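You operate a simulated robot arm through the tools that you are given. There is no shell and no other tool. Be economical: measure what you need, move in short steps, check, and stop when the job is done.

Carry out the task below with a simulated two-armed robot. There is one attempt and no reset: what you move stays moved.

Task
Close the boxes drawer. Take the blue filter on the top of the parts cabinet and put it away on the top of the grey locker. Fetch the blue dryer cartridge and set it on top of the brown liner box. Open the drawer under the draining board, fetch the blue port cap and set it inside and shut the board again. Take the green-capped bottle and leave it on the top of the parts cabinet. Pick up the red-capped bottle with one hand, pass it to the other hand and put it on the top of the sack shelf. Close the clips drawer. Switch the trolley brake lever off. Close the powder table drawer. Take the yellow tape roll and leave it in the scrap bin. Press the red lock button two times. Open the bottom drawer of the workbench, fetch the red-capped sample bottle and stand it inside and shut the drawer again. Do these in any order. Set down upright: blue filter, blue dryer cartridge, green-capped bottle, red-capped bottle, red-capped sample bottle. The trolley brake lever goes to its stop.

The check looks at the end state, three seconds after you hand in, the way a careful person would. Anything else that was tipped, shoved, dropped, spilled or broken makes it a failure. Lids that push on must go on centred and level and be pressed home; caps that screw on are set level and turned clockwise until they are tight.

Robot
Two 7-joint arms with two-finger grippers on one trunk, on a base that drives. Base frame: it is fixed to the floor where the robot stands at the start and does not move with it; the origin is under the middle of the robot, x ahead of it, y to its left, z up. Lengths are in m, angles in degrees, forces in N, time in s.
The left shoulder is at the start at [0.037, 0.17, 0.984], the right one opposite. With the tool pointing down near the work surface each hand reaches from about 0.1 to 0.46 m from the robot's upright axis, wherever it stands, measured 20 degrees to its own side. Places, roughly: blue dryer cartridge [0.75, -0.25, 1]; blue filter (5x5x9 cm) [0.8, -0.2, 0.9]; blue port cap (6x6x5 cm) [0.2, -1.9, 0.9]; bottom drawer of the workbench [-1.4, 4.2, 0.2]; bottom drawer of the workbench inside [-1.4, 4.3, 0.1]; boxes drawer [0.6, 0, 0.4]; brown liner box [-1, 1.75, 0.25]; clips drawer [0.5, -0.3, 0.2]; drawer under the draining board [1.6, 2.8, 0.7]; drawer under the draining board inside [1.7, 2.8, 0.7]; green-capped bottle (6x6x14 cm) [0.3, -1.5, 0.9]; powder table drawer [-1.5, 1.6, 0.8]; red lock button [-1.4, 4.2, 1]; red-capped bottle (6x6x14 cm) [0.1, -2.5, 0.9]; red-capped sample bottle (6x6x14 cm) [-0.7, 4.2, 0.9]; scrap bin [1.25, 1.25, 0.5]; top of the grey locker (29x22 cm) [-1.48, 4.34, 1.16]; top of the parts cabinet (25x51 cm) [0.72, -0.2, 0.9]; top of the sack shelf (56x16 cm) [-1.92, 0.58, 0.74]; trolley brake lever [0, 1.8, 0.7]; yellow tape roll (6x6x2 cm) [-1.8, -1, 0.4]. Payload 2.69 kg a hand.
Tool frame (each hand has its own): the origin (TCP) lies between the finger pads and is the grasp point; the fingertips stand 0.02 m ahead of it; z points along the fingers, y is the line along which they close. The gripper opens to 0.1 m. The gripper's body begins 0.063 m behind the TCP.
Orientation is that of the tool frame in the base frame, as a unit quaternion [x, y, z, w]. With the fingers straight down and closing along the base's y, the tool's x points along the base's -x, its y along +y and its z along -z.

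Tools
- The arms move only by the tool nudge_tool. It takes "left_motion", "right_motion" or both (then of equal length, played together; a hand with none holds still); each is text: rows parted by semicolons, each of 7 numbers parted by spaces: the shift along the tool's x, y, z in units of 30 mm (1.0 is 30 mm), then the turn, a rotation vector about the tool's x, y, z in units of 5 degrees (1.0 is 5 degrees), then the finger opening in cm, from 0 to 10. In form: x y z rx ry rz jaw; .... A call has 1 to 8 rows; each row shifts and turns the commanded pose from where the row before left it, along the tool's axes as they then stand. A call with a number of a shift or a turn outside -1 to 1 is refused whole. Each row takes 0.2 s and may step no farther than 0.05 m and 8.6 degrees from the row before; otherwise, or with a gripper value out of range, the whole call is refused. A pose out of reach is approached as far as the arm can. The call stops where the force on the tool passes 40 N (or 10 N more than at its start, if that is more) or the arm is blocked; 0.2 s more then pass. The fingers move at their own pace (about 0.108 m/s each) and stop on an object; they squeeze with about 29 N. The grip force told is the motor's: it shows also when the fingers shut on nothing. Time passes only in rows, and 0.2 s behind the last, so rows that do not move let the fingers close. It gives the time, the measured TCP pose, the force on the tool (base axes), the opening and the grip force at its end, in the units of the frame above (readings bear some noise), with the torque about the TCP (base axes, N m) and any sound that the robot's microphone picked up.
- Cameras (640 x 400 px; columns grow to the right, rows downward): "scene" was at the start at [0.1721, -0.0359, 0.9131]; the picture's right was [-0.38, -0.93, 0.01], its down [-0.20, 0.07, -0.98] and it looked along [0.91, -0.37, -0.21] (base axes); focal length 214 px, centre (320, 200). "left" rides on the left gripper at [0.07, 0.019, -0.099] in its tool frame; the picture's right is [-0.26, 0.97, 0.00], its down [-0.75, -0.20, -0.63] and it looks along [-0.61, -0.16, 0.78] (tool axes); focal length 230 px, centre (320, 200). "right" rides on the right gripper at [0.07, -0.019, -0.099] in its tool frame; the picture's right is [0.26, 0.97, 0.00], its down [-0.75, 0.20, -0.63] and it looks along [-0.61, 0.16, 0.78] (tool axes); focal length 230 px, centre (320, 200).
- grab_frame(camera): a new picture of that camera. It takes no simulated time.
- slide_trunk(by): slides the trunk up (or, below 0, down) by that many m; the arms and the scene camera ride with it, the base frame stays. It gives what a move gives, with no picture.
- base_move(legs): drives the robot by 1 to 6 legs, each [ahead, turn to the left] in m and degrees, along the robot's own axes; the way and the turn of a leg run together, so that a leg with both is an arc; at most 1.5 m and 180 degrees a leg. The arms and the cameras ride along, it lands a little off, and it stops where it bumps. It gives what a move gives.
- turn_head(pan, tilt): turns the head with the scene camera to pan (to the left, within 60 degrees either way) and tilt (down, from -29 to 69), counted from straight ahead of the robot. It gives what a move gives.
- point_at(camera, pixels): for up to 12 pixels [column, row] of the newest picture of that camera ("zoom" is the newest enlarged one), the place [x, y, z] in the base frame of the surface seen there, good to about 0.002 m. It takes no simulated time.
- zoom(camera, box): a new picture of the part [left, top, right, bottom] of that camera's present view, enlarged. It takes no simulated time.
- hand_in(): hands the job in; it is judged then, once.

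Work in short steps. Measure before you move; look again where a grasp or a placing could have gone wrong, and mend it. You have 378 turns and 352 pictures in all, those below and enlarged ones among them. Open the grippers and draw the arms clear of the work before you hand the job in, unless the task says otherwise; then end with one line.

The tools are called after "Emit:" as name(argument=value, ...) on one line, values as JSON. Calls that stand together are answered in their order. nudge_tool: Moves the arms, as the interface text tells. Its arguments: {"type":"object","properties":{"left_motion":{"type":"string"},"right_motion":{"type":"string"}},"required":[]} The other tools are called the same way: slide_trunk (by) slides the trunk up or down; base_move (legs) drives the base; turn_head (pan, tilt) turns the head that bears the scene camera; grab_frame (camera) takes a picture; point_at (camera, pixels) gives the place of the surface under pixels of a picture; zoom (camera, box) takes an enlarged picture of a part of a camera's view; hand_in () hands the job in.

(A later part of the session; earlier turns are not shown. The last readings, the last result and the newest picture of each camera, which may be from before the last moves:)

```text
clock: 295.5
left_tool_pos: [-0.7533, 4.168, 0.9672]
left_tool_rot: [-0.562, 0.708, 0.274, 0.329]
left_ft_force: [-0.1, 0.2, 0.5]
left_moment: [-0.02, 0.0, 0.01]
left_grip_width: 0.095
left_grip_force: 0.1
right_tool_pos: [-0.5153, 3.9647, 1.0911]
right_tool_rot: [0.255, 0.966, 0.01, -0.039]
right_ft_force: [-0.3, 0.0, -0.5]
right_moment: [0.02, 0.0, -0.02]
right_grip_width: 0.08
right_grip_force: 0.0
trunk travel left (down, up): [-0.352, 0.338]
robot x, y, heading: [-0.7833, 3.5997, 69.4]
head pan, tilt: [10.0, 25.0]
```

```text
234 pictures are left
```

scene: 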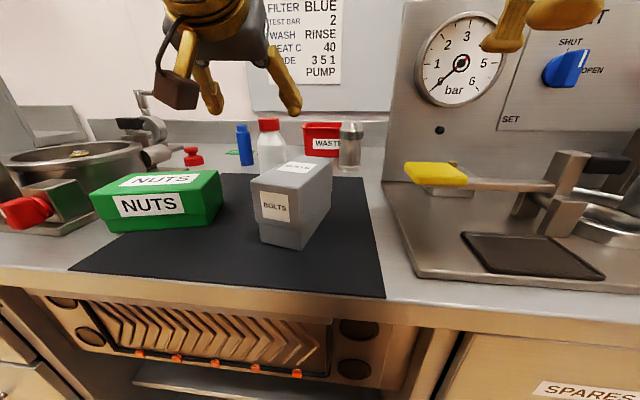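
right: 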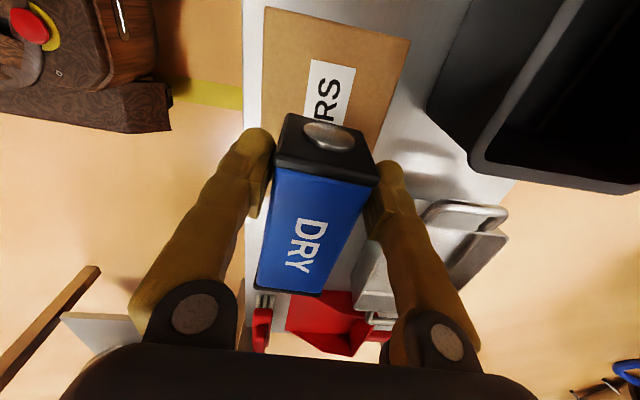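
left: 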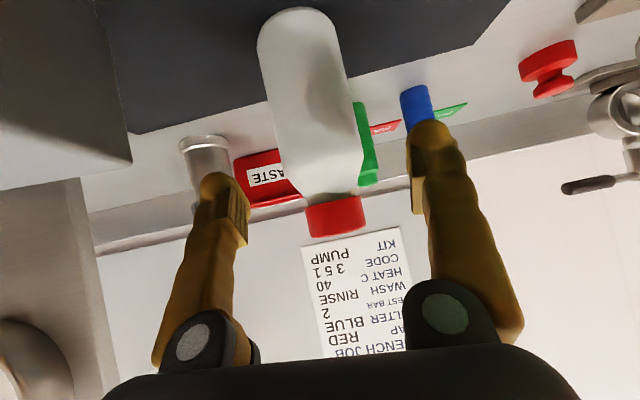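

Advance the last 5 cm and close.

Emit:
nudge_tool(left_motion="0.15 0 0.8 0 0 0 9.5;0.15 0 0.8 0 0 0 9.5;0 0 0 0 0 0 0;0 0 0 0 0 0 0;0 0 0 0 0 0 0;0 0 0 0 0 0 0")

Emit:
grab_frame(camera="left")

```text
clock: 296.9
left_tool_pos: [-0.7474, 4.1998, 0.9286]
left_tool_rot: [-0.562, 0.708, 0.273, 0.328]
left_ft_force: [1.7, -0.2, 0.2]
left_moment: [-0.04, -0.17, -0.04]
left_grip_width: 0.0502
left_grip_force: 29.3
right_tool_pos: [-0.515, 3.9639, 1.0909]
right_tool_rot: [0.255, 0.966, 0.01, -0.04]
right_ft_force: [-0.2, -0.1, -0.2]
right_moment: [0.0, 0.0, 0.0]
right_grip_width: 0.0801
right_grip_force: 0.0
trunk travel left (down, up): [-0.352, 0.338]
robot x, y, heading: [-0.7808, 3.5982, 69.1]
head pan, tilt: [10.0, 25.0]
```

```text
233 pictures are left
```

left: 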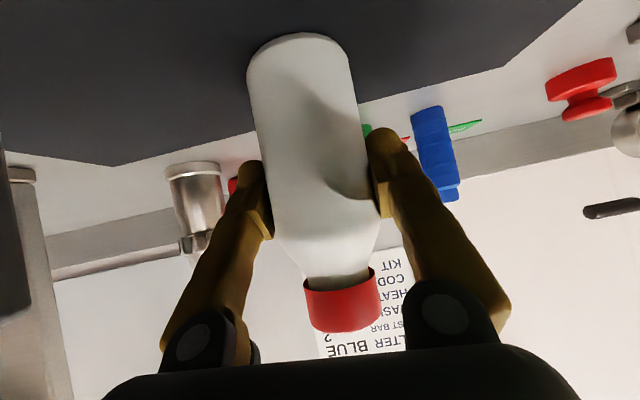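

Gripped. Lift straight up 15 cm.

Emit:
nudge_tool(left_motion="-0.765 0 -0.64 0 0 0 0;-0.765 0 -0.64 0 0 0 0;-0.765 0 -0.64 0 0 0 0;-0.765 0 -0.64 0 0 0 0;-0.765 0 -0.64 0 0 0 0;-0.765 0 -0.64 0 0 0 0;0 0 0 0 0 0 0")

Emit:
grab_frame(camera="scene")

```text
clock: 298.5
left_tool_pos: [-0.7443, 4.1947, 1.109]
left_tool_rot: [-0.562, 0.708, 0.274, 0.329]
left_ft_force: [-0.1, -0.3, -2.2]
left_moment: [0.02, -0.02, 0.0]
left_grip_width: 0.0504
left_grip_force: 29.0
right_tool_pos: [-0.5154, 3.966, 1.0903]
right_tool_rot: [0.254, 0.966, 0.009, -0.04]
right_ft_force: [0.0, -0.1, 0.7]
right_moment: [-0.01, 0.03, -0.02]
right_grip_width: 0.0799
right_grip_force: 0.1
trunk travel left (down, up): [-0.352, 0.338]
robot x, y, heading: [-0.7805, 3.5964, 69.3]
head pan, tilt: [10.0, 25.0]
```

```text
232 pictures are left
```

scene: 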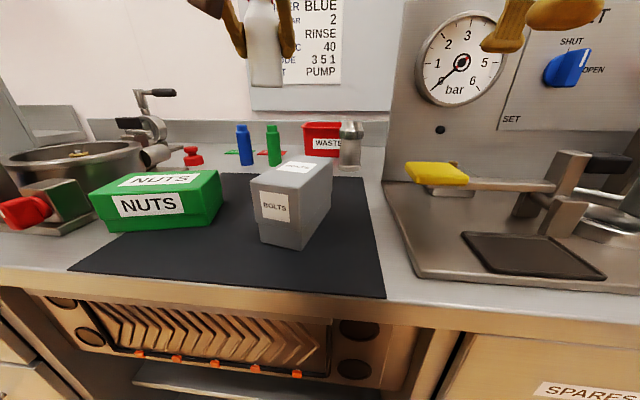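

Back off from the bench and go to stand before the drawer stack.

Emit:
base_move(legs=[[-0.35, 0], [0, 95], [0.9, 0], [0, -95]])

Emit:
nudge_tool(left_motion="-0.3 0.4 0 0 0 0 0;0 0.4 0 0 0 0 0;0 0.4 0 0 0 0 0;0 0 0 0 0 0 0", right_motion="0 0.3 0 -0.5 0 0 8;0 0 0 -0.5 0 0 8;0 0 0 0 0 0 8;0 0 0 0 0 0 8")

Emit:
turn_head(pan=-10, tilt=40)

Emit:
grab_frame(camera="scene")

```text
clock: 313.4
left_tool_pos: [-1.7603, 4.0703, 1.1093]
left_tool_rot: [-0.577, 0.696, 0.281, 0.322]
left_ft_force: [0.3, -0.1, -2.2]
left_moment: [0.01, -0.01, 0.0]
left_grip_width: 0.0505
left_grip_force: 28.5
right_tool_pos: [-1.5229, 3.8483, 1.0889]
right_tool_rot: [0.235, 0.971, 0.009, -0.04]
right_ft_force: [0.2, 0.2, 0.3]
right_moment: [-0.03, -0.01, 0.03]
right_grip_width: 0.0802
right_grip_force: 0.1
trunk travel left (down, up): [-0.352, 0.338]
robot x, y, heading: [-1.7846, 3.4768, 71.5]
head pan, tilt: [10.0, 25.0]
```

```text
clock: 314.4
left_tool_pos: [-1.7995, 4.0666, 1.1265]
left_tool_rot: [-0.575, 0.693, 0.285, 0.329]
left_ft_force: [-0.1, -0.7, -1.9]
left_moment: [-0.04, -0.01, 0.0]
left_grip_width: 0.0506
left_grip_force: 28.5
right_tool_pos: [-1.5242, 3.8409, 1.0972]
right_tool_rot: [0.236, 0.97, 0.059, -0.03]
right_ft_force: [-0.8, 0.2, -0.4]
right_moment: [0.03, -0.03, 0.01]
right_grip_width: 0.0801
right_grip_force: 0.2
trunk travel left (down, up): [-0.352, 0.338]
robot x, y, heading: [-1.782, 3.4749, 71.4]
head pan, tilt: [10.0, 25.0]
```

```text
clock: 315.3
left_tool_pos: [-1.7986, 4.0658, 1.1263]
left_tool_rot: [-0.574, 0.694, 0.284, 0.329]
left_ft_force: [-0.2, 0.6, -2.6]
left_moment: [0.04, 0.01, -0.03]
left_grip_width: 0.0506
left_grip_force: 29.2
right_tool_pos: [-1.5241, 3.8415, 1.0972]
right_tool_rot: [0.236, 0.969, 0.059, -0.028]
right_ft_force: [0.2, -0.3, -0.7]
right_moment: [-0.02, 0.03, 0.0]
right_grip_width: 0.08
right_grip_force: 0.1
trunk travel left (down, up): [-0.352, 0.338]
robot x, y, heading: [-1.7818, 3.4794, 71.8]
head pan, tilt: [-10.0, 40.0]
```

```text
231 pictures are left
```

scene: 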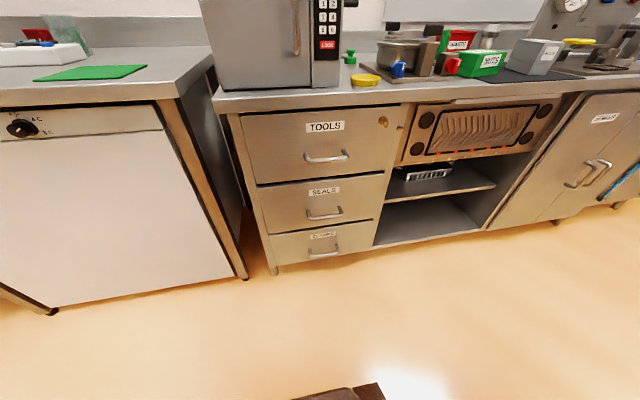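

Emit:
zoom(camera="scene", box=[220, 90, 420, 290])

Emit:
point_at(camera="scene", pixels=[[310, 256], [324, 254], [338, 250], [324, 234], [280, 245], [372, 228], [325, 216], [327, 158], [330, 240], [320, 265], [276, 270], [366, 248]])

```text
2.00 times, centred on (320, 190) of scene
```

zoom: 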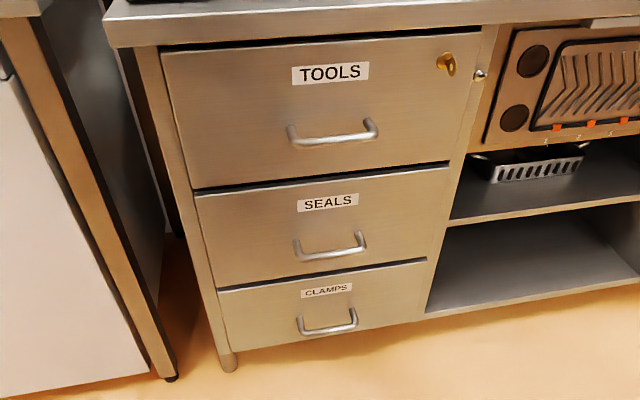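

```text
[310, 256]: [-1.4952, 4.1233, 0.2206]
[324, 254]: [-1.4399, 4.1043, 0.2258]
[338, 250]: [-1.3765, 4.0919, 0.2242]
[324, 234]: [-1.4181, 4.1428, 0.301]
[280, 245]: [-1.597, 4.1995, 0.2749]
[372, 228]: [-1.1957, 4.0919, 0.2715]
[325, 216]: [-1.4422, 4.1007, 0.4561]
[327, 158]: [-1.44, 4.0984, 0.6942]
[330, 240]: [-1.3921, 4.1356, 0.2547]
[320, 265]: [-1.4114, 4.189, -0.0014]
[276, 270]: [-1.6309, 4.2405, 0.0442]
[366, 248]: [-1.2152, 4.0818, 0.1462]
```

Bottom handle centre (-1.437,4.105,0.224), bench faces 75°. Retract the left (bottle) toward me and orient the right hand for gripping the bar (tilted 45°, closing in the vertical plane).

Emit:
nudge_tool(left_motion="0.7 0.28 -0.79 0 0 0 0;0.7 0.28 -0.79 0 0 0 0;0.7 0.28 -0.79 0 0 0 0;0.7 0.28 -0.79 0 0 0 0;0.7 0.28 -0.79 0 0 0 0;0.7 0.28 -0.79 0 0 0 0;0 0 0 0 0 0 0;0 0 0 0 0 0 0", right_motion="0 0 0 0 0 -0.95 4;0 0 0 0 0 -0.95 4;0 0 0 -1 0 0 4;0 0 0 -1 0 0 4;0 0 0 -1 0 0 4;0 0 0 -1 0 0 4;0 0 0 -1 0 0 4;0 0 0 -1 0 0 4")

Emit:
base_move(legs=[[0, 3.2]])

Emit:
slide_trunk(by=-0.345)

Emit:
grab_frame(camera="scene")

```text
clock: 317.1
left_tool_pos: [-1.8696, 3.9131, 1.1306]
left_tool_rot: [-0.578, 0.694, 0.282, 0.325]
left_ft_force: [0.2, 0.2, -1.8]
left_moment: [0.01, 0.03, 0.0]
left_grip_width: 0.0508
left_grip_force: 29.2
left hand out of reach, approached as far as the arm can: row 6
right_tool_pos: [-1.5249, 3.84, 1.0899]
right_tool_rot: [0.157, 0.939, 0.305, 0.014]
right_ft_force: [0.4, 0.8, -0.9]
right_moment: [0.01, 0.04, 0.0]
right_grip_width: 0.0403
right_grip_force: 0.0
trunk travel left (down, up): [-0.352, 0.338]
robot x, y, heading: [-1.7826, 3.4758, 71.6]
head pan, tilt: [-10.0, 40.0]
```

```text
clock: 317.9
left_tool_pos: [-1.8945, 3.9063, 1.1295]
left_tool_rot: [-0.598, 0.676, 0.291, 0.317]
left_ft_force: [0.3, 0.3, -1.9]
left_moment: [-0.02, 0.0, 0.0]
left_grip_width: 0.0507
left_grip_force: 28.1
right_tool_pos: [-1.546, 3.8557, 1.0897]
right_tool_rot: [0.13, 0.943, 0.305, 0.007]
right_ft_force: [-0.1, -0.3, -0.2]
right_moment: [0.0, -0.01, -0.01]
right_grip_width: 0.0399
right_grip_force: 0.0
trunk travel left (down, up): [-0.352, 0.338]
robot x, y, heading: [-1.7835, 3.4766, 74.7]
head pan, tilt: [-10.0, 40.0]
```

```text
clock: 321.3
left_tool_pos: [-1.8979, 3.8975, 0.7851]
left_tool_rot: [-0.607, 0.671, 0.285, 0.315]
left_ft_force: [-0.5, 0.4, -1.7]
left_moment: [0.02, 0.03, -0.01]
left_grip_width: 0.0506
left_grip_force: 29.2
right_tool_pos: [-1.5509, 3.836, 0.7331]
right_tool_rot: [0.132, 0.948, 0.29, 0.005]
right_ft_force: [0.6, -0.3, 0.9]
right_moment: [-0.01, -0.01, 0.01]
right_grip_width: 0.0401
right_grip_force: 0.2
trunk travel left (down, up): [-0.007, 0.683]
robot x, y, heading: [-1.7833, 3.4754, 75.1]
head pan, tilt: [-10.0, 40.0]
```

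```text
229 pictures are left
```

scene: 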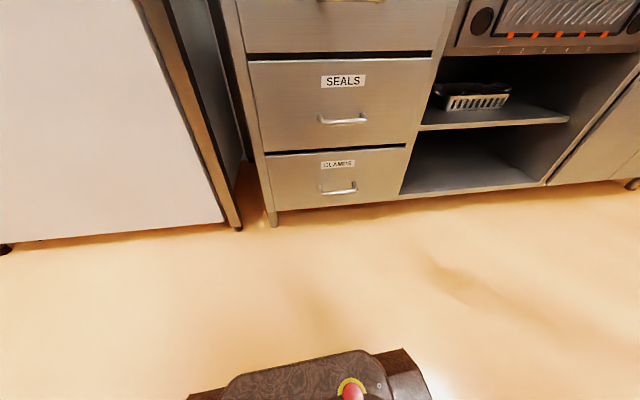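

Tilt the right hand a little more and lower it to the pre-grasp height in front of the bar.

Emit:
nudge_tool(right_motion="0 0 0 -1 0 0 4;0 0 0 -1 0 0 4;-0.11 -0.835 0.94 0 0 0 4;-0.11 -0.835 0.94 0 0 0 4;-0.11 -0.835 0.94 0 0 0 4;-0.11 -0.835 0.94 0 0 0 4;-0.11 -0.835 0.94 0 0 0 4;-0.11 -0.835 0.94 0 0 0 4")

Emit:
nudge_tool(right_motion="-0.11 -0.835 0.94 0 0 0 4;-0.11 -0.835 0.94 0 0 0 4;-0.11 -0.835 0.94 0 0 0 4;-0.11 -0.835 0.94 0 0 0 4;-0.11 -0.835 0.94 0 0 0 4;-0.11 -0.835 0.94 0 0 0 4;0 0 0 0 0 0 4")

Emit:
base_move(legs=[[0.2, 0]])

Emit:
grab_frame(camera="scene")

Emit:
grab_frame(camera="right")

```text
clock: 323.1
left_tool_pos: [-1.8984, 3.8973, 0.7855]
left_tool_rot: [-0.607, 0.671, 0.285, 0.315]
left_ft_force: [0.3, 0.8, -2.1]
left_moment: [0.04, -0.02, -0.01]
left_grip_width: 0.0507
left_grip_force: 28.7
right_tool_pos: [-1.5456, 3.8415, 0.545]
right_tool_rot: [0.137, 0.936, 0.325, 0.001]
right_ft_force: [0.9, 0.2, -0.4]
right_moment: [0.01, 0.03, 0.03]
right_grip_width: 0.0403
right_grip_force: 0.1
right hand out of reach, approached as far as the arm can: row 1, 2, 3
trunk travel left (down, up): [-0.007, 0.683]
robot x, y, heading: [-1.7834, 3.4775, 75.1]
head pan, tilt: [-10.0, 40.0]
```

```text
clock: 324.7
left_tool_pos: [-1.8969, 3.897, 0.7851]
left_tool_rot: [-0.607, 0.671, 0.285, 0.315]
left_ft_force: [0.2, 0.1, -2.4]
left_moment: [-0.01, 0.0, -0.02]
left_grip_width: 0.0505
left_grip_force: 28.5
right_tool_pos: [-1.5494, 3.8138, 0.3064]
right_tool_rot: [0.13, 0.941, 0.311, 0.007]
right_ft_force: [0.5, 0.4, -1.1]
right_moment: [0.01, -0.01, -0.01]
right_grip_width: 0.0401
right_grip_force: 0.0
trunk travel left (down, up): [-0.007, 0.683]
robot x, y, heading: [-1.7852, 3.475, 75.2]
head pan, tilt: [-10.0, 40.0]
```

```text
clock: 326.3
left_tool_pos: [-1.8451, 4.0919, 0.7853]
left_tool_rot: [-0.608, 0.671, 0.285, 0.315]
left_ft_force: [0.4, -0.6, -1.3]
left_moment: [-0.04, 0.01, -0.01]
left_grip_width: 0.0505
left_grip_force: 29.3
right_tool_pos: [-1.4964, 4.0086, 0.3077]
right_tool_rot: [0.13, 0.941, 0.312, 0.007]
right_ft_force: [-0.1, 0.7, 0.2]
right_moment: [0.02, 0.03, -0.02]
right_grip_width: 0.04
right_grip_force: 0.2
trunk travel left (down, up): [-0.007, 0.683]
robot x, y, heading: [-1.7327, 3.6715, 74.8]
head pan, tilt: [-10.0, 40.0]
```

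```text
228 pictures are left
```

scene: 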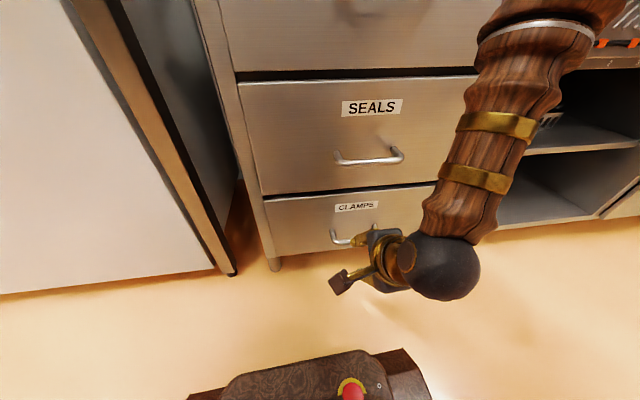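

```text
227 pictures are left
```

right: 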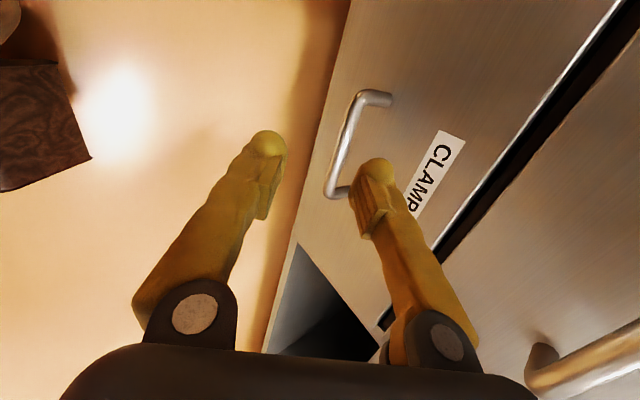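

Handle clearly visible; measure the bar from the right camera.

Emit:
point_at(camera="right", pixels=[[352, 110], [345, 140], [338, 170], [385, 97], [332, 190], [400, 150], [385, 110]])

```text
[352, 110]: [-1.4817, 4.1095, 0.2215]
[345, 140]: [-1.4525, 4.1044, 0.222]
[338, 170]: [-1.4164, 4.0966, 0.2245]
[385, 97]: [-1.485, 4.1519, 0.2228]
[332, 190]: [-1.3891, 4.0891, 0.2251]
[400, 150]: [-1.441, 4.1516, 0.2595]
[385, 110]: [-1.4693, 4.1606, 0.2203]
```

Align with the bar and advance; then close on it.

Emit:
nudge_tool(right_motion="-0.66 0.6 0 0 0 0 4;-0.67 0.59 0 0 0 0 4;0 0 0.9 0 0 0 4;0 0 0.9 0 0 0 4;0 0 0.8 0 0 0 4;0 0 0 0 0 0 4")

Emit:
grab_frame(camera="right")

```text
clock: 327.7
left_tool_pos: [-1.8473, 4.0882, 0.7842]
left_tool_rot: [-0.618, 0.664, 0.279, 0.314]
left_ft_force: [-0.1, -0.6, -2.4]
left_moment: [0.01, 0.0, 0.0]
left_grip_width: 0.0508
left_grip_force: 29.0
right_tool_pos: [-1.443, 4.0681, 0.2714]
right_tool_rot: [0.128, 0.939, 0.319, 0.008]
right_ft_force: [0.4, 0.5, -0.6]
right_moment: [-0.02, -0.02, -0.01]
right_grip_width: 0.04
right_grip_force: 0.1
trunk travel left (down, up): [-0.007, 0.683]
robot x, y, heading: [-1.7319, 3.6696, 75.0]
head pan, tilt: [-10.0, 40.0]
```

```text
226 pictures are left
```

right: 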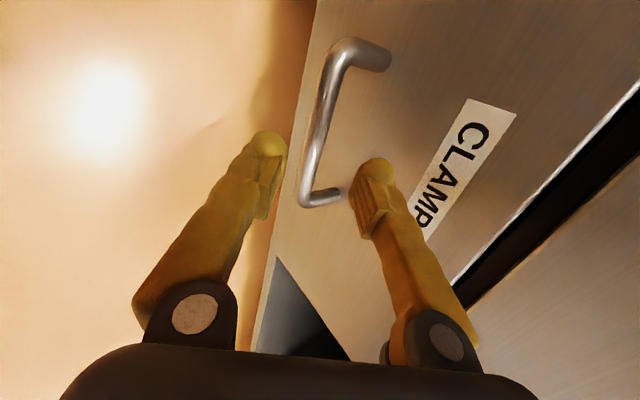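

Emit:
nudge_tool(right_motion="0 0 0.95 0 0 0 4;0 0 0.9 0 0 0 4;0 0 0 0 0 0 0;0 0 0 0 0 0 0;0 0 0 0 0 0 0")

Emit:
grab_frame(camera="right")

```text
clock: 328.9
left_tool_pos: [-1.8465, 4.0895, 0.7861]
left_tool_rot: [-0.618, 0.665, 0.28, 0.314]
left_ft_force: [0.1, -0.5, -1.7]
left_moment: [-0.04, 0.01, 0.04]
left_grip_width: 0.0506
left_grip_force: 29.4
right_tool_pos: [-1.4378, 4.0991, 0.2236]
right_tool_rot: [0.129, 0.94, 0.317, 0.007]
right_ft_force: [-1.1, -6.2, -14.4]
right_moment: [-0.18, -0.06, 0.11]
right_grip_width: 0.0142
right_grip_force: 40.3
trunk travel left (down, up): [-0.007, 0.683]
robot x, y, heading: [-1.7306, 3.6693, 74.7]
head pan, tilt: [-10.0, 40.0]
```

```text
225 pictures are left
```

right: 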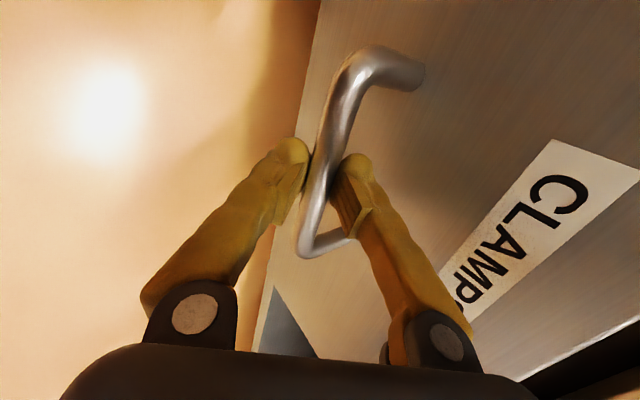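

Bar gripped (1.4 cm). Pull by driving back.

Emit:
base_move(legs=[[-0.25, 0]])

Emit:
grab_frame(camera="scene")

```text
clock: 330.7
left_tool_pos: [-1.9123, 3.8455, 0.7859]
left_tool_rot: [-0.618, 0.664, 0.28, 0.314]
left_ft_force: [0.4, 0.0, -1.9]
left_moment: [0.01, 0.02, 0.01]
left_grip_width: 0.0505
left_grip_force: 28.8
right_tool_pos: [-1.5039, 3.8583, 0.2273]
right_tool_rot: [0.128, 0.939, 0.321, 0.006]
right_ft_force: [-24.3, 6.8, -1.4]
right_moment: [0.05, 0.2, 0.87]
right_grip_width: 0.015
right_grip_force: 40.8
trunk travel left (down, up): [-0.007, 0.683]
robot x, y, heading: [-1.7989, 3.4254, 74.8]
head pan, tilt: [-10.0, 40.0]
```

```text
224 pictures are left
```

scene: 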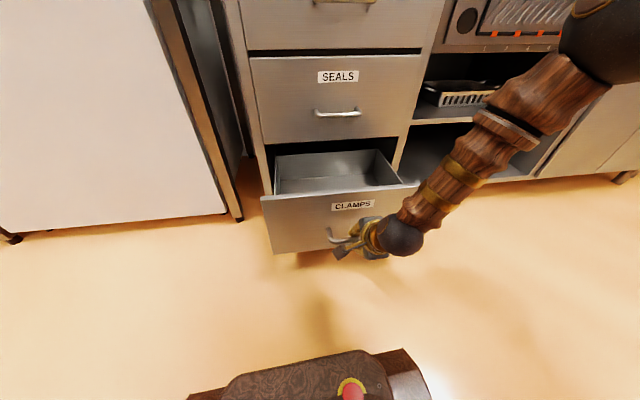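

Drawer open 0.25 m. Measure its interior.

Emit:
point_at(camera="scene", pixels=[[300, 187], [330, 183], [370, 178], [280, 160], [395, 180], [340, 194], [265, 197], [418, 184], [340, 160], [340, 145]])

Emit:
zoom(camera="scene", box=[230, 110, 450, 270])

```text
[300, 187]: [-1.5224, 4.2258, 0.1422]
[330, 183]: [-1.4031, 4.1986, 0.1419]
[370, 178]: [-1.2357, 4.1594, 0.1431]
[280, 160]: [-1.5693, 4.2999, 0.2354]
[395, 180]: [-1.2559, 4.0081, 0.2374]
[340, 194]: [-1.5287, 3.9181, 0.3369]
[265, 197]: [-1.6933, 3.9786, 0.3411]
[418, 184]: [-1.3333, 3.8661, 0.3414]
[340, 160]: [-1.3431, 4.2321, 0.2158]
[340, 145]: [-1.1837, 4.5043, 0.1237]
```

```text
2.50 times, centred on (340, 190) of scene
```

zoom: 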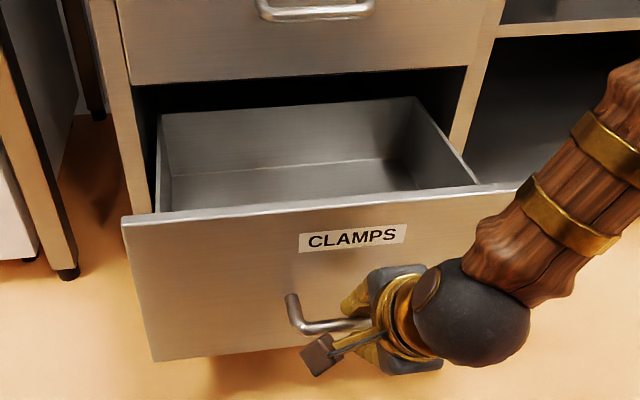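

Drawer floor z≈0.142. I release the handle, raise the right hand, and shift the robot right/forward so the left hand can place the bottle (yawed sideways so that it clears the drawer front).

Emit:
nudge_tool(right_motion="0 0 0 0 0 0 4;0 0 0 0 0 0 4;0 0 -0.9 0 0 0 4;0 0 -0.9 0 0 0 4;0 0.3 -1 0 0 0 4;0 0.5 -0.8 0 0 0 4;0 0.5 -0.8 0 0 0 4;0 0.5 -0.8 0 0 0 4")

Emit:
nudge_tool(right_motion="0 0.5 -0.8 0 0 0 4;0 0.5 -0.8 0 0 0 4;-0.3 0.5 -0.8 0 0 0 4;-0.3 0.5 -0.8 0 0 0 4;-0.3 0.5 -0.8 0 0 0 4;0 0 0 0 0 0 4;0 0 0 0 0 0 4;0 0 0 0 0 0 4", left_motion="0 0 0 0.74 0 0.67 0;0 0 0 0.74 0 0.67 0;0 0 0 0.74 0 0.67 0;0 0 0 0.74 0 0.67 0;0 0 0 0.74 0 0.67 0;0 0 0 0.74 0 0.67 0;0 0 0 0.74 0 0.67 0;0 0 0 0.74 0 0.67 0")

Emit:
grab_frame(camera="scene")

```text
clock: 332.5
left_tool_pos: [-1.9145, 3.8424, 0.7865]
left_tool_rot: [-0.628, 0.658, 0.274, 0.313]
left_ft_force: [-0.6, 0.1, -2.3]
left_moment: [-0.02, 0.03, 0.02]
left_grip_width: 0.0507
left_grip_force: 29.2
right_tool_pos: [-1.5081, 3.8, 0.3897]
right_tool_rot: [0.127, 0.936, 0.329, 0.007]
right_ft_force: [-0.2, 0.2, -0.6]
right_moment: [0.0, 0.01, -0.03]
right_grip_width: 0.0401
right_grip_force: 0.0
trunk travel left (down, up): [-0.007, 0.683]
robot x, y, heading: [-1.7971, 3.426, 74.9]
head pan, tilt: [-10.0, 40.0]
```

```text
clock: 334.3
left_tool_pos: [-1.9096, 3.8459, 0.8005]
left_tool_rot: [-0.346, 0.835, 0.173, 0.391]
left_ft_force: [-0.7, 0.5, -1.6]
left_moment: [-0.02, 0.01, 0.0]
left_grip_width: 0.0504
left_grip_force: 29.1
left hand out of reach, approached as far as the arm can: row 1
right_tool_pos: [-1.4769, 3.7753, 0.5313]
right_tool_rot: [0.127, 0.936, 0.328, 0.008]
right_ft_force: [-0.5, 0.2, 0.5]
right_moment: [-0.04, 0.03, 0.0]
right_grip_width: 0.0404
right_grip_force: 0.0
trunk travel left (down, up): [-0.007, 0.683]
robot x, y, heading: [-1.802, 3.4249, 75.0]
head pan, tilt: [-10.0, 40.0]
```

```text
222 pictures are left
```

scene: 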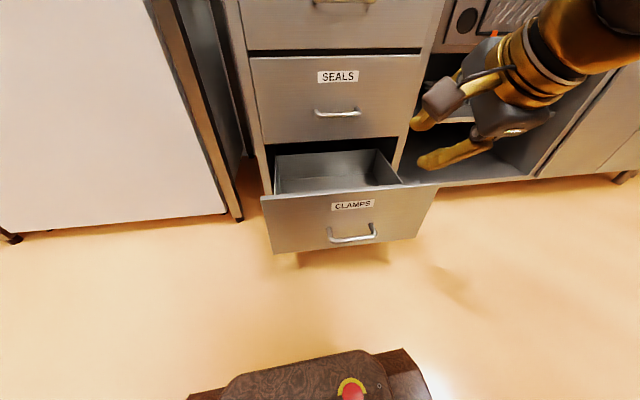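

Continue the yaw, then shift the base.

Emit:
nudge_tool(left_motion="0 0 0 0.76 0 0.64 0;0 0 0 0.76 0 0.64 0;0 0 0 0.76 0 0.64 0;0 0 0 0.76 0 0.64 0;0 0 0 0.76 0 0.64 0;0 0 0 0 0 0 0")

Emit:
base_move(legs=[[0, -45], [0.27, 0], [0, 45]])

Emit:
turn_head(pan=0, tilt=45)

Emit:
grab_frame(camera="scene")

Emit:
grab_frame(camera="left")

```text
clock: 335.7
left_tool_pos: [-1.9098, 3.8472, 0.8013]
left_tool_rot: [-0.157, 0.892, 0.085, 0.416]
left_ft_force: [-0.2, 0.0, -2.7]
left_moment: [-0.03, -0.03, 0.01]
left_grip_width: 0.0502
left_grip_force: 29.1
right_tool_pos: [-1.4763, 3.7751, 0.5299]
right_tool_rot: [0.126, 0.936, 0.328, 0.007]
right_ft_force: [-0.2, 0.3, 0.2]
right_moment: [0.02, -0.04, 0.01]
right_grip_width: 0.0402
right_grip_force: 0.1
trunk travel left (down, up): [-0.007, 0.683]
robot x, y, heading: [-1.7974, 3.43, 74.8]
head pan, tilt: [-10.0, 40.0]
```

```text
clock: 341.9
left_tool_pos: [-1.6803, 3.9818, 0.8012]
left_tool_rot: [-0.167, 0.89, 0.09, 0.415]
left_ft_force: [1.0, -0.2, -2.7]
left_moment: [0.0, 0.04, -0.04]
left_grip_width: 0.0507
left_grip_force: 28.9
right_tool_pos: [-1.2459, 3.9176, 0.5312]
right_tool_rot: [0.119, 0.937, 0.328, 0.005]
right_ft_force: [-0.1, 0.2, 0.0]
right_moment: [-0.04, 0.01, 0.0]
right_grip_width: 0.0399
right_grip_force: 0.1
trunk travel left (down, up): [-0.007, 0.683]
robot x, y, heading: [-1.5531, 3.5629, 76.1]
head pan, tilt: [-10.0, 40.0]
```

```text
clock: 342.6
left_tool_pos: [-1.6822, 3.9719, 0.7967]
left_tool_rot: [-0.17, 0.892, 0.082, 0.411]
left_ft_force: [0.4, 0.5, -2.5]
left_moment: [-0.02, 0.02, 0.0]
left_grip_width: 0.0504
left_grip_force: 28.9
right_tool_pos: [-1.2472, 3.9107, 0.538]
right_tool_rot: [0.118, 0.934, 0.337, 0.005]
right_ft_force: [0.7, 1.2, 0.3]
right_moment: [0.01, 0.0, 0.01]
right_grip_width: 0.0399
right_grip_force: 0.0
trunk travel left (down, up): [-0.007, 0.683]
robot x, y, heading: [-1.554, 3.5636, 75.9]
head pan, tilt: [0.0, 45.0]
```

```text
221 pictures are left
```

scene: 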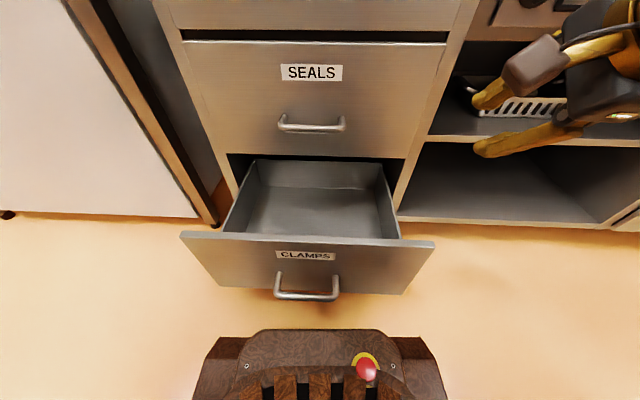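

```text
220 pictures are left
```

left: 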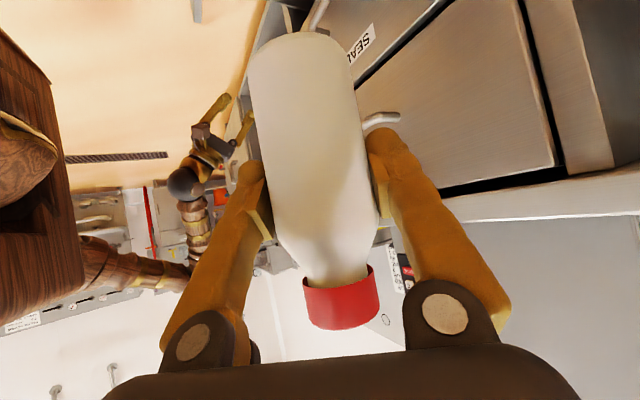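

Emit:
point_at(camera="scene", pixels=[[270, 210], [310, 210], [350, 210], [310, 228], [310, 190], [250, 225], [375, 225], [245, 175], [385, 180], [310, 237], [310, 300]])

```text
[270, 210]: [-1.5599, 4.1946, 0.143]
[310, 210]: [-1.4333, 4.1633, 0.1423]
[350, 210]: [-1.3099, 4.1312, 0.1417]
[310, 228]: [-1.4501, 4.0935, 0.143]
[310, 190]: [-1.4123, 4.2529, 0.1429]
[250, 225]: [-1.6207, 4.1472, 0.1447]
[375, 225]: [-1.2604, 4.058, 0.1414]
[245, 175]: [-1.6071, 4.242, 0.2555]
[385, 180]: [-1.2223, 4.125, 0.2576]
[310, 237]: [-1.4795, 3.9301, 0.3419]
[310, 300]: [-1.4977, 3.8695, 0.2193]
```

Move the bottle over the drawer spot (-1.488,4.012), then descend.

Emit:
nudge_tool(left_motion="-0.85 -0.23 0.99 0 0 0 0;-0.85 -0.23 0.99 0 0 0 0;-0.85 -0.23 0.99 0 0 0 0;-0.85 -0.23 0.99 0 0 0 0;-0.85 -0.23 0.99 0 0 0 0;0.76 0 0.65 0 0 0 0;0.76 0 0.65 0 0 0 0;0.76 0 0.65 0 0 0 0")

Emit:
nudge_tool(left_motion="0.76 0 0.65 0 0 0 0;0.76 0 0.65 0 0 0 0;0.76 0 0.65 0 0 0 0;0.76 0 0.65 0 0 0 0;0.76 0 0.65 0 0 0 0;0.76 0 0.65 0 0 0 0;0.76 0 0.65 0 0 0 0;0.76 0 0.65 0 0 0 0")

Emit:
grab_frame(camera="scene")

```text
clock: 344.4
left_tool_pos: [-1.4887, 4.0146, 0.7198]
left_tool_rot: [-0.164, 0.889, 0.096, 0.418]
left_ft_force: [0.6, 0.0, -1.9]
left_moment: [-0.02, 0.0, 0.01]
left_grip_width: 0.0499
left_grip_force: 29.3
right_tool_pos: [-1.2472, 3.9104, 0.5386]
right_tool_rot: [0.117, 0.934, 0.337, 0.005]
right_ft_force: [-0.1, -0.4, 0.2]
right_moment: [0.01, 0.03, -0.02]
right_grip_width: 0.04
right_grip_force: 0.1
trunk travel left (down, up): [-0.007, 0.683]
robot x, y, heading: [-1.5542, 3.5637, 75.9]
head pan, tilt: [0.0, 45.0]
```

```text
clock: 346.2
left_tool_pos: [-1.4857, 4.0241, 0.4804]
left_tool_rot: [-0.164, 0.888, 0.097, 0.418]
left_ft_force: [0.2, 0.2, -2.3]
left_moment: [0.01, -0.04, 0.0]
left_grip_width: 0.0505
left_grip_force: 28.9
right_tool_pos: [-1.2459, 3.9102, 0.5372]
right_tool_rot: [0.118, 0.934, 0.336, 0.005]
right_ft_force: [-0.8, -1.1, 1.0]
right_moment: [0.05, 0.01, 0.02]
right_grip_width: 0.0399
right_grip_force: 0.1
trunk travel left (down, up): [-0.007, 0.683]
robot x, y, heading: [-1.5514, 3.5655, 75.9]
head pan, tilt: [0.0, 45.0]
```

```text
219 pictures are left
```

scene: 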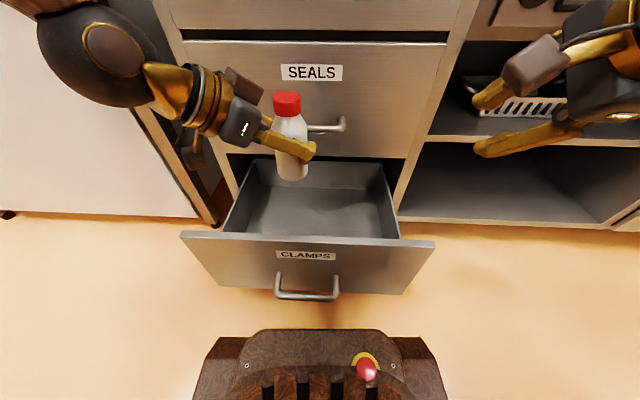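

Descend further.

Emit:
nudge_tool(left_motion="0.76 -0.07 0.63 0 0 0 0;0.76 -0.07 0.63 0 0 0 0;0.76 -0.07 0.63 0 0 0 0;0.76 -0.07 0.63 0 0 0 0;0.76 -0.07 0.63 0 0 0 0;0.76 -0.07 0.63 0 0 0 0;0.76 -0.07 0.63 0 0 0 0;0.76 -0.07 0.63 0 0 0 0")

Emit:
grab_frame(camera="scene")

```text
clock: 348.1
left_tool_pos: [-1.4825, 4.0159, 0.2422]
left_tool_rot: [-0.163, 0.889, 0.094, 0.417]
left_ft_force: [0.1, -0.4, -1.5]
left_moment: [-0.04, 0.01, -0.01]
left_grip_width: 0.0502
left_grip_force: 29.5
right_tool_pos: [-1.2476, 3.9112, 0.5357]
right_tool_rot: [0.118, 0.935, 0.336, 0.005]
right_ft_force: [0.1, 0.4, -0.6]
right_moment: [0.0, 0.0, -0.02]
right_grip_width: 0.0399
right_grip_force: 0.0
trunk travel left (down, up): [-0.007, 0.683]
robot x, y, heading: [-1.5535, 3.562, 76.0]
head pan, tilt: [0.0, 45.0]
```

```text
218 pictures are left
```

scene: 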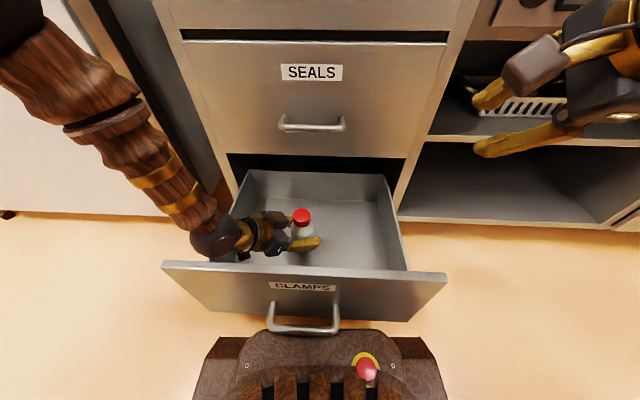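

The drawer got pushed farther out. Measure it.

Emit:
point_at(camera="scene", pixels=[[310, 268], [305, 330], [180, 264], [440, 275], [340, 240], [340, 215], [303, 215], [320, 245], [255, 175]])

Emit:
zoom(camera="scene", box=[150, 150, 450, 350])

```text
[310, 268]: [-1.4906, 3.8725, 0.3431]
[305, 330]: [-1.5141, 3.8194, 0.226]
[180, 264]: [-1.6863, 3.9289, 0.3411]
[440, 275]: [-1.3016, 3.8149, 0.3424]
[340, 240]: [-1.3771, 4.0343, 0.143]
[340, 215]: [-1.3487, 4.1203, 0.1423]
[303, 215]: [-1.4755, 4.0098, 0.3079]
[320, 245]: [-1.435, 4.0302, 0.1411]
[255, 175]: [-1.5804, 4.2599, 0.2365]
```

```text
2.00 times, centred on (300, 250) of scene
```

zoom: 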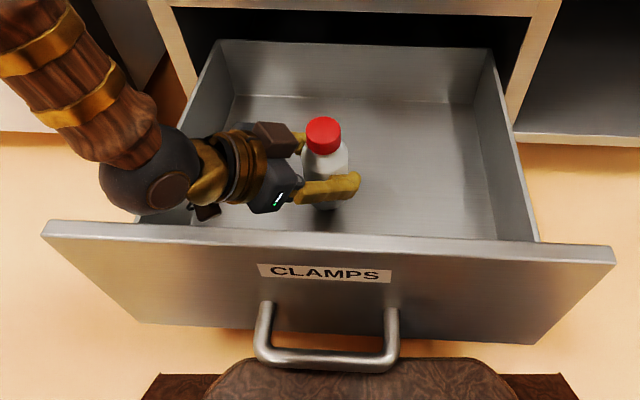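

Shift the bottle 3 cm deeper, then lower to the floor slowly.

Emit:
nudge_tool(left_motion="-0.38 0.8 0.46 0 0 0 0;0.5 0 0.43 0 0 0 0;0.3 0 0.25 0 0 0 0;0 0 0 0 0 0 0")

Emit:
zoom(camera="scene", box=[150, 150, 450, 350])

```text
clock: 349.1
left_tool_pos: [-1.4726, 4.0475, 0.2125]
left_tool_rot: [-0.163, 0.889, 0.096, 0.418]
left_ft_force: [-0.2, -0.2, -1.8]
left_moment: [0.01, 0.0, -0.01]
left_grip_width: 0.0503
left_grip_force: 28.9
right_tool_pos: [-1.2478, 3.9116, 0.5377]
right_tool_rot: [0.117, 0.934, 0.336, 0.005]
right_ft_force: [-0.4, 0.8, 1.3]
right_moment: [0.05, 0.0, -0.04]
right_grip_width: 0.04
right_grip_force: 0.1
trunk travel left (down, up): [-0.007, 0.683]
robot x, y, heading: [-1.5525, 3.5607, 76.0]
head pan, tilt: [0.0, 45.0]
```

```text
2.00 times, centred on (300, 250) of scene
```

zoom: 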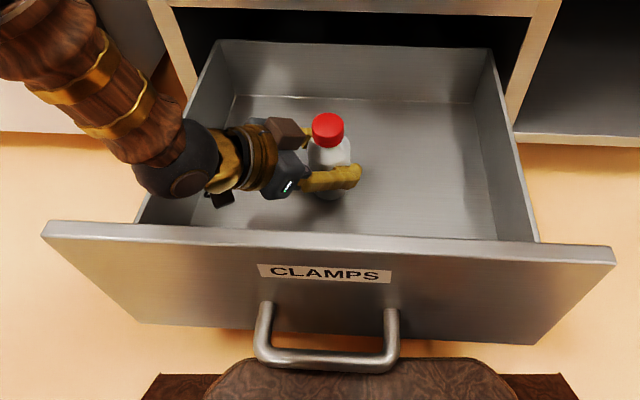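

Emit:
nudge_tool(left_motion="0.1 0 0.085 0 0 0 0;0.1 0 0.085 0 0 0 0;0 0 0 0 0 0 0")

Emit:
nudge_tool(left_motion="0.08 0 0.065 0 0 0 0;0 0 0 0 0 0 0")

```text
clock: 349.9
left_tool_pos: [-1.4722, 4.0491, 0.2072]
left_tool_rot: [-0.163, 0.888, 0.098, 0.42]
left_ft_force: [-2.6, 1.9, 22.8]
left_moment: [-0.25, -0.3, -0.08]
left_grip_width: 0.0506
left_grip_force: 29.2
right_tool_pos: [-1.2473, 3.9102, 0.5369]
right_tool_rot: [0.117, 0.934, 0.337, 0.005]
right_ft_force: [0.8, 0.2, 0.3]
right_moment: [0.03, 0.01, -0.03]
right_grip_width: 0.04
right_grip_force: 0.1
trunk travel left (down, up): [-0.007, 0.683]
robot x, y, heading: [-1.5544, 3.5664, 75.9]
head pan, tilt: [0.0, 45.0]
```

```text
clock: 350.4
left_tool_pos: [-1.4728, 4.0484, 0.2014]
left_tool_rot: [-0.163, 0.889, 0.097, 0.418]
left_ft_force: [-3.1, 0.0, 22.1]
left_moment: [-0.38, -0.31, -0.04]
left_grip_width: 0.0504
left_grip_force: 28.8
right_tool_pos: [-1.2475, 3.9107, 0.5372]
right_tool_rot: [0.117, 0.934, 0.337, 0.005]
right_ft_force: [0.0, -0.7, -0.7]
right_moment: [-0.02, 0.0, 0.01]
right_grip_width: 0.0399
right_grip_force: 0.2
trunk travel left (down, up): [-0.007, 0.683]
robot x, y, heading: [-1.5523, 3.5638, 76.1]
head pan, tilt: [0.0, 45.0]
```

On the floor. Release and withdraw along the tool axis.

Emit:
nudge_tool(left_motion="-0.05 0 -0.04 0 0 0 0;0 0 0 0 0 0 5.8;0 0 0 0 0 0 6.6;0 0 0 0 0 0 7.5;0 0 0 0 0 0 7.5")

Emit:
zoom(camera="scene", box=[150, 150, 450, 350])

```text
clock: 351.6
left_tool_pos: [-1.472, 4.0493, 0.2026]
left_tool_rot: [-0.163, 0.888, 0.097, 0.418]
left_ft_force: [0.2, 0.0, -0.2]
left_moment: [0.01, 0.01, 0.01]
left_grip_width: 0.075
left_grip_force: 0.0
right_tool_pos: [-1.2466, 3.9116, 0.538]
right_tool_rot: [0.118, 0.934, 0.336, 0.005]
right_ft_force: [0.5, -0.1, -0.3]
right_moment: [-0.01, 0.02, -0.02]
right_grip_width: 0.0398
right_grip_force: 0.1
trunk travel left (down, up): [-0.007, 0.683]
robot x, y, heading: [-1.5524, 3.5637, 75.9]
head pan, tilt: [0.0, 45.0]
```

```text
2.00 times, centred on (300, 250) of scene
```

zoom: 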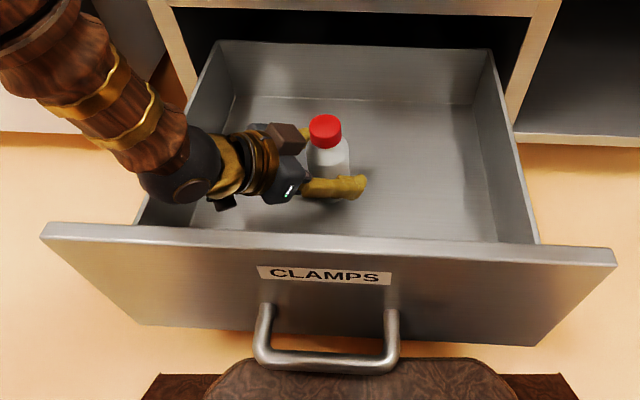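

Emit:
nudge_tool(left_motion="0 0 -0.7 0 0 0 8;0 0 -1 0 0 0 8;-0.2 0 -1 0 0 0 8;-0.5 0 -0.8 0 0 0 8;-0.76 0 -0.65 0 0 0 8;-0.76 0 -0.65 0 0 0 8;-0.76 0 -0.65 0 0 0 8;-0.76 0 -0.65 0 0 0 8")

Emit:
zoom(camera="scene", box=[150, 150, 450, 350])

```text
clock: 353.4
left_tool_pos: [-1.536, 4.013, 0.4091]
left_tool_rot: [-0.163, 0.888, 0.096, 0.418]
left_ft_force: [0.6, -0.5, 0.1]
left_moment: [0.01, 0.01, -0.01]
left_grip_width: 0.0797
left_grip_force: 0.1
right_tool_pos: [-1.2484, 3.911, 0.5369]
right_tool_rot: [0.117, 0.935, 0.336, 0.005]
right_ft_force: [-0.3, 0.4, -0.4]
right_moment: [0.0, 0.03, 0.01]
right_grip_width: 0.0401
right_grip_force: 0.0
trunk travel left (down, up): [-0.007, 0.683]
robot x, y, heading: [-1.5515, 3.5628, 75.9]
head pan, tilt: [0.0, 45.0]
```

```text
2.00 times, centred on (300, 250) of scene
```

zoom: 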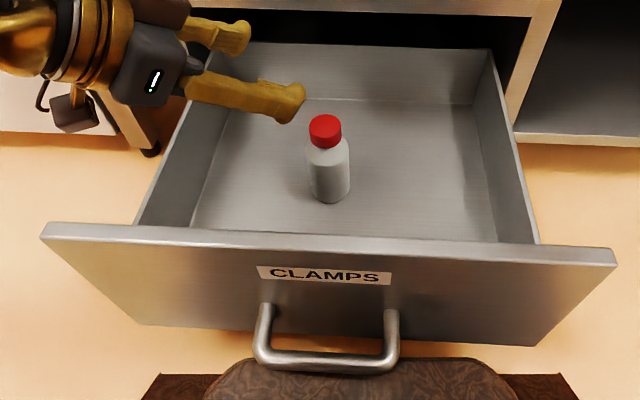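

Bottle stands well. Raise the left hand, back the base 0.2, then I'll push the drawer shut slowly with the right hand.

Emit:
nudge_tool(left_motion="-0.76 0 -0.65 0 0 0 8;-0.76 0 -0.65 0 0 0 8;-0.76 0 -0.65 0 0 0 8;-0.76 0.3 -0.65 0 0 0 8;-0.76 0.3 -0.65 0 0 0 8;-0.76 0.3 -0.65 0 0 0 8;-0.76 0.3 -0.65 0 0 0 8;-0.76 0.3 -0.65 0 0 0 8")

Emit:
base_move(legs=[[-0.2, 0]])

Emit:
nudge_tool(right_motion="0.9 -0.5 0.6 0 0 0 0;0.9 -0.5 0.6 0 0 0 0;0.9 -0.5 0.6 0 0 0 0;0.9 -0.5 0.6 0 0 0 0;0.9 -0.5 0.6 0 0 0 0;0.9 -0.5 0.6 0 0 0 0;0 0 0 0 0 0 0")

Emit:
grab_frame(camera="scene")

```text
clock: 355.2
left_tool_pos: [-1.5557, 4.0474, 0.651]
left_tool_rot: [-0.163, 0.889, 0.096, 0.417]
left_ft_force: [-0.3, -0.7, 0.7]
left_moment: [0.03, 0.01, 0.03]
left_grip_width: 0.0801
left_grip_force: 0.0
right_tool_pos: [-1.2477, 3.9104, 0.5368]
right_tool_rot: [0.117, 0.935, 0.335, 0.005]
right_ft_force: [0.2, 0.6, -0.2]
right_moment: [-0.01, 0.01, -0.03]
right_grip_width: 0.0402
right_grip_force: 0.0
trunk travel left (down, up): [-0.007, 0.683]
robot x, y, heading: [-1.5541, 3.561, 76.1]
head pan, tilt: [0.0, 45.0]
```

```text
clock: 356.9
left_tool_pos: [-1.6041, 3.8543, 0.6498]
left_tool_rot: [-0.165, 0.888, 0.097, 0.417]
left_ft_force: [-0.9, 0.3, -0.1]
left_moment: [0.01, 0.02, -0.05]
left_grip_width: 0.0801
left_grip_force: 0.0
right_tool_pos: [-1.2963, 3.7176, 0.5378]
right_tool_rot: [0.115, 0.935, 0.336, 0.004]
right_ft_force: [0.6, 0.0, -1.1]
right_moment: [0.0, 0.01, -0.03]
right_grip_width: 0.0399
right_grip_force: 0.0
trunk travel left (down, up): [-0.007, 0.683]
robot x, y, heading: [-1.6036, 3.3677, 76.2]
head pan, tilt: [0.0, 45.0]
```

```text
clock: 358.4
left_tool_pos: [-1.6079, 3.8455, 0.6586]
left_tool_rot: [-0.162, 0.886, 0.104, 0.421]
left_ft_force: [-0.6, 0.8, 0.0]
left_moment: [-0.03, 0.0, 0.03]
left_grip_width: 0.0801
left_grip_force: 0.1
right_tool_pos: [-1.4664, 3.7479, 0.4135]
right_tool_rot: [0.114, 0.932, 0.345, 0.005]
right_ft_force: [-0.5, -0.3, -0.3]
right_moment: [0.0, 0.04, -0.01]
right_grip_width: 0.0
right_grip_force: 29.3
trunk travel left (down, up): [-0.007, 0.683]
robot x, y, heading: [-1.6007, 3.3688, 76.0]
head pan, tilt: [0.0, 45.0]
```

```text
213 pictures are left
```

scene: 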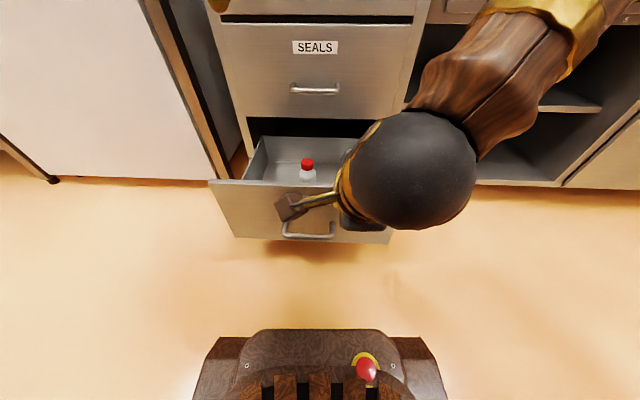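

Lower the closed right fingers to z≈0.29 at the face's centre.

Emit:
nudge_tool(right_motion="0.45 -0.64 0.77 0 0 0 0;0.45 -0.64 0.77 0 0 0 0;0.45 -0.64 0.77 0 0 0 0;0.45 -0.64 0.77 0 0 0 0;0 0 0 0 0 0 0")

Emit:
grab_frame(camera="right")

```text
clock: 359.6
left_tool_pos: [-1.6086, 3.846, 0.659]
left_tool_rot: [-0.162, 0.887, 0.104, 0.42]
left_ft_force: [-1.5, -0.3, -0.2]
left_moment: [-0.02, 0.01, 0.01]
left_grip_width: 0.08
left_grip_force: 0.0
right_tool_pos: [-1.528, 3.7602, 0.2999]
right_tool_rot: [0.115, 0.932, 0.344, 0.004]
right_ft_force: [-0.7, -0.5, -0.6]
right_moment: [0.01, -0.02, 0.01]
right_grip_width: 0.0001
right_grip_force: 29.4
trunk travel left (down, up): [-0.007, 0.683]
robot x, y, heading: [-1.6027, 3.3705, 76.3]
head pan, tilt: [0.0, 45.0]
```

```text
212 pictures are left
```

right: 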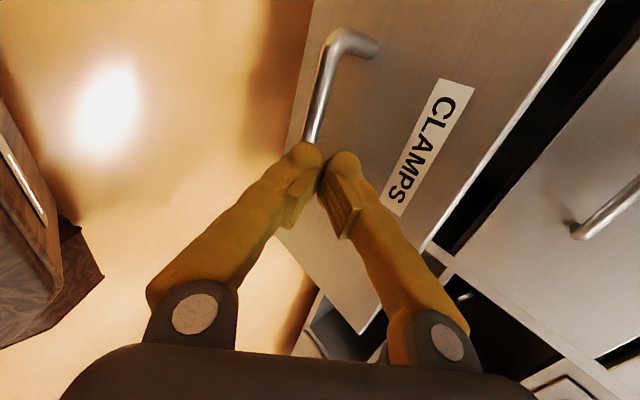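

Drive forward in short gentle legs pushing the face.

Emit:
base_move(legs=[[0.08, 0], [0.05, 0], [0.05, 0], [0.05, 0]])

Emit:
grab_frame(camera="scene")

```text
clock: 362.3
left_tool_pos: [-1.5523, 4.0676, 0.6585]
left_tool_rot: [-0.162, 0.887, 0.103, 0.42]
left_ft_force: [0.1, 0.4, 0.8]
left_moment: [0.01, 0.02, -0.04]
left_grip_width: 0.08
left_grip_force: 0.0
right_tool_pos: [-1.4728, 3.9852, 0.3007]
right_tool_rot: [0.115, 0.932, 0.345, 0.005]
right_ft_force: [-0.1, -0.1, -0.6]
right_moment: [0.01, -0.01, 0.01]
right_grip_width: 0.0
right_grip_force: 29.3
trunk travel left (down, up): [-0.007, 0.683]
robot x, y, heading: [-1.5455, 3.5912, 76.0]
head pan, tilt: [0.0, 45.0]
```

```text
211 pictures are left
```

scene: 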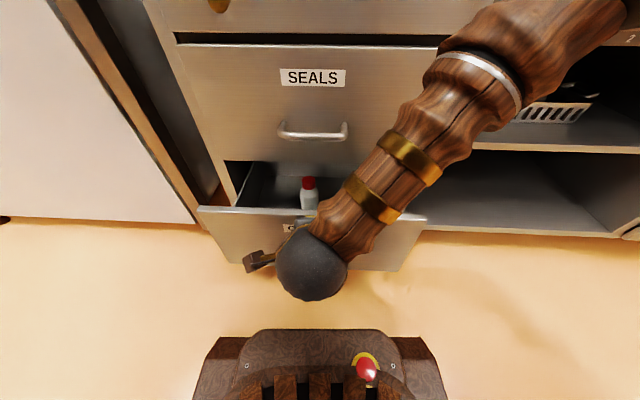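

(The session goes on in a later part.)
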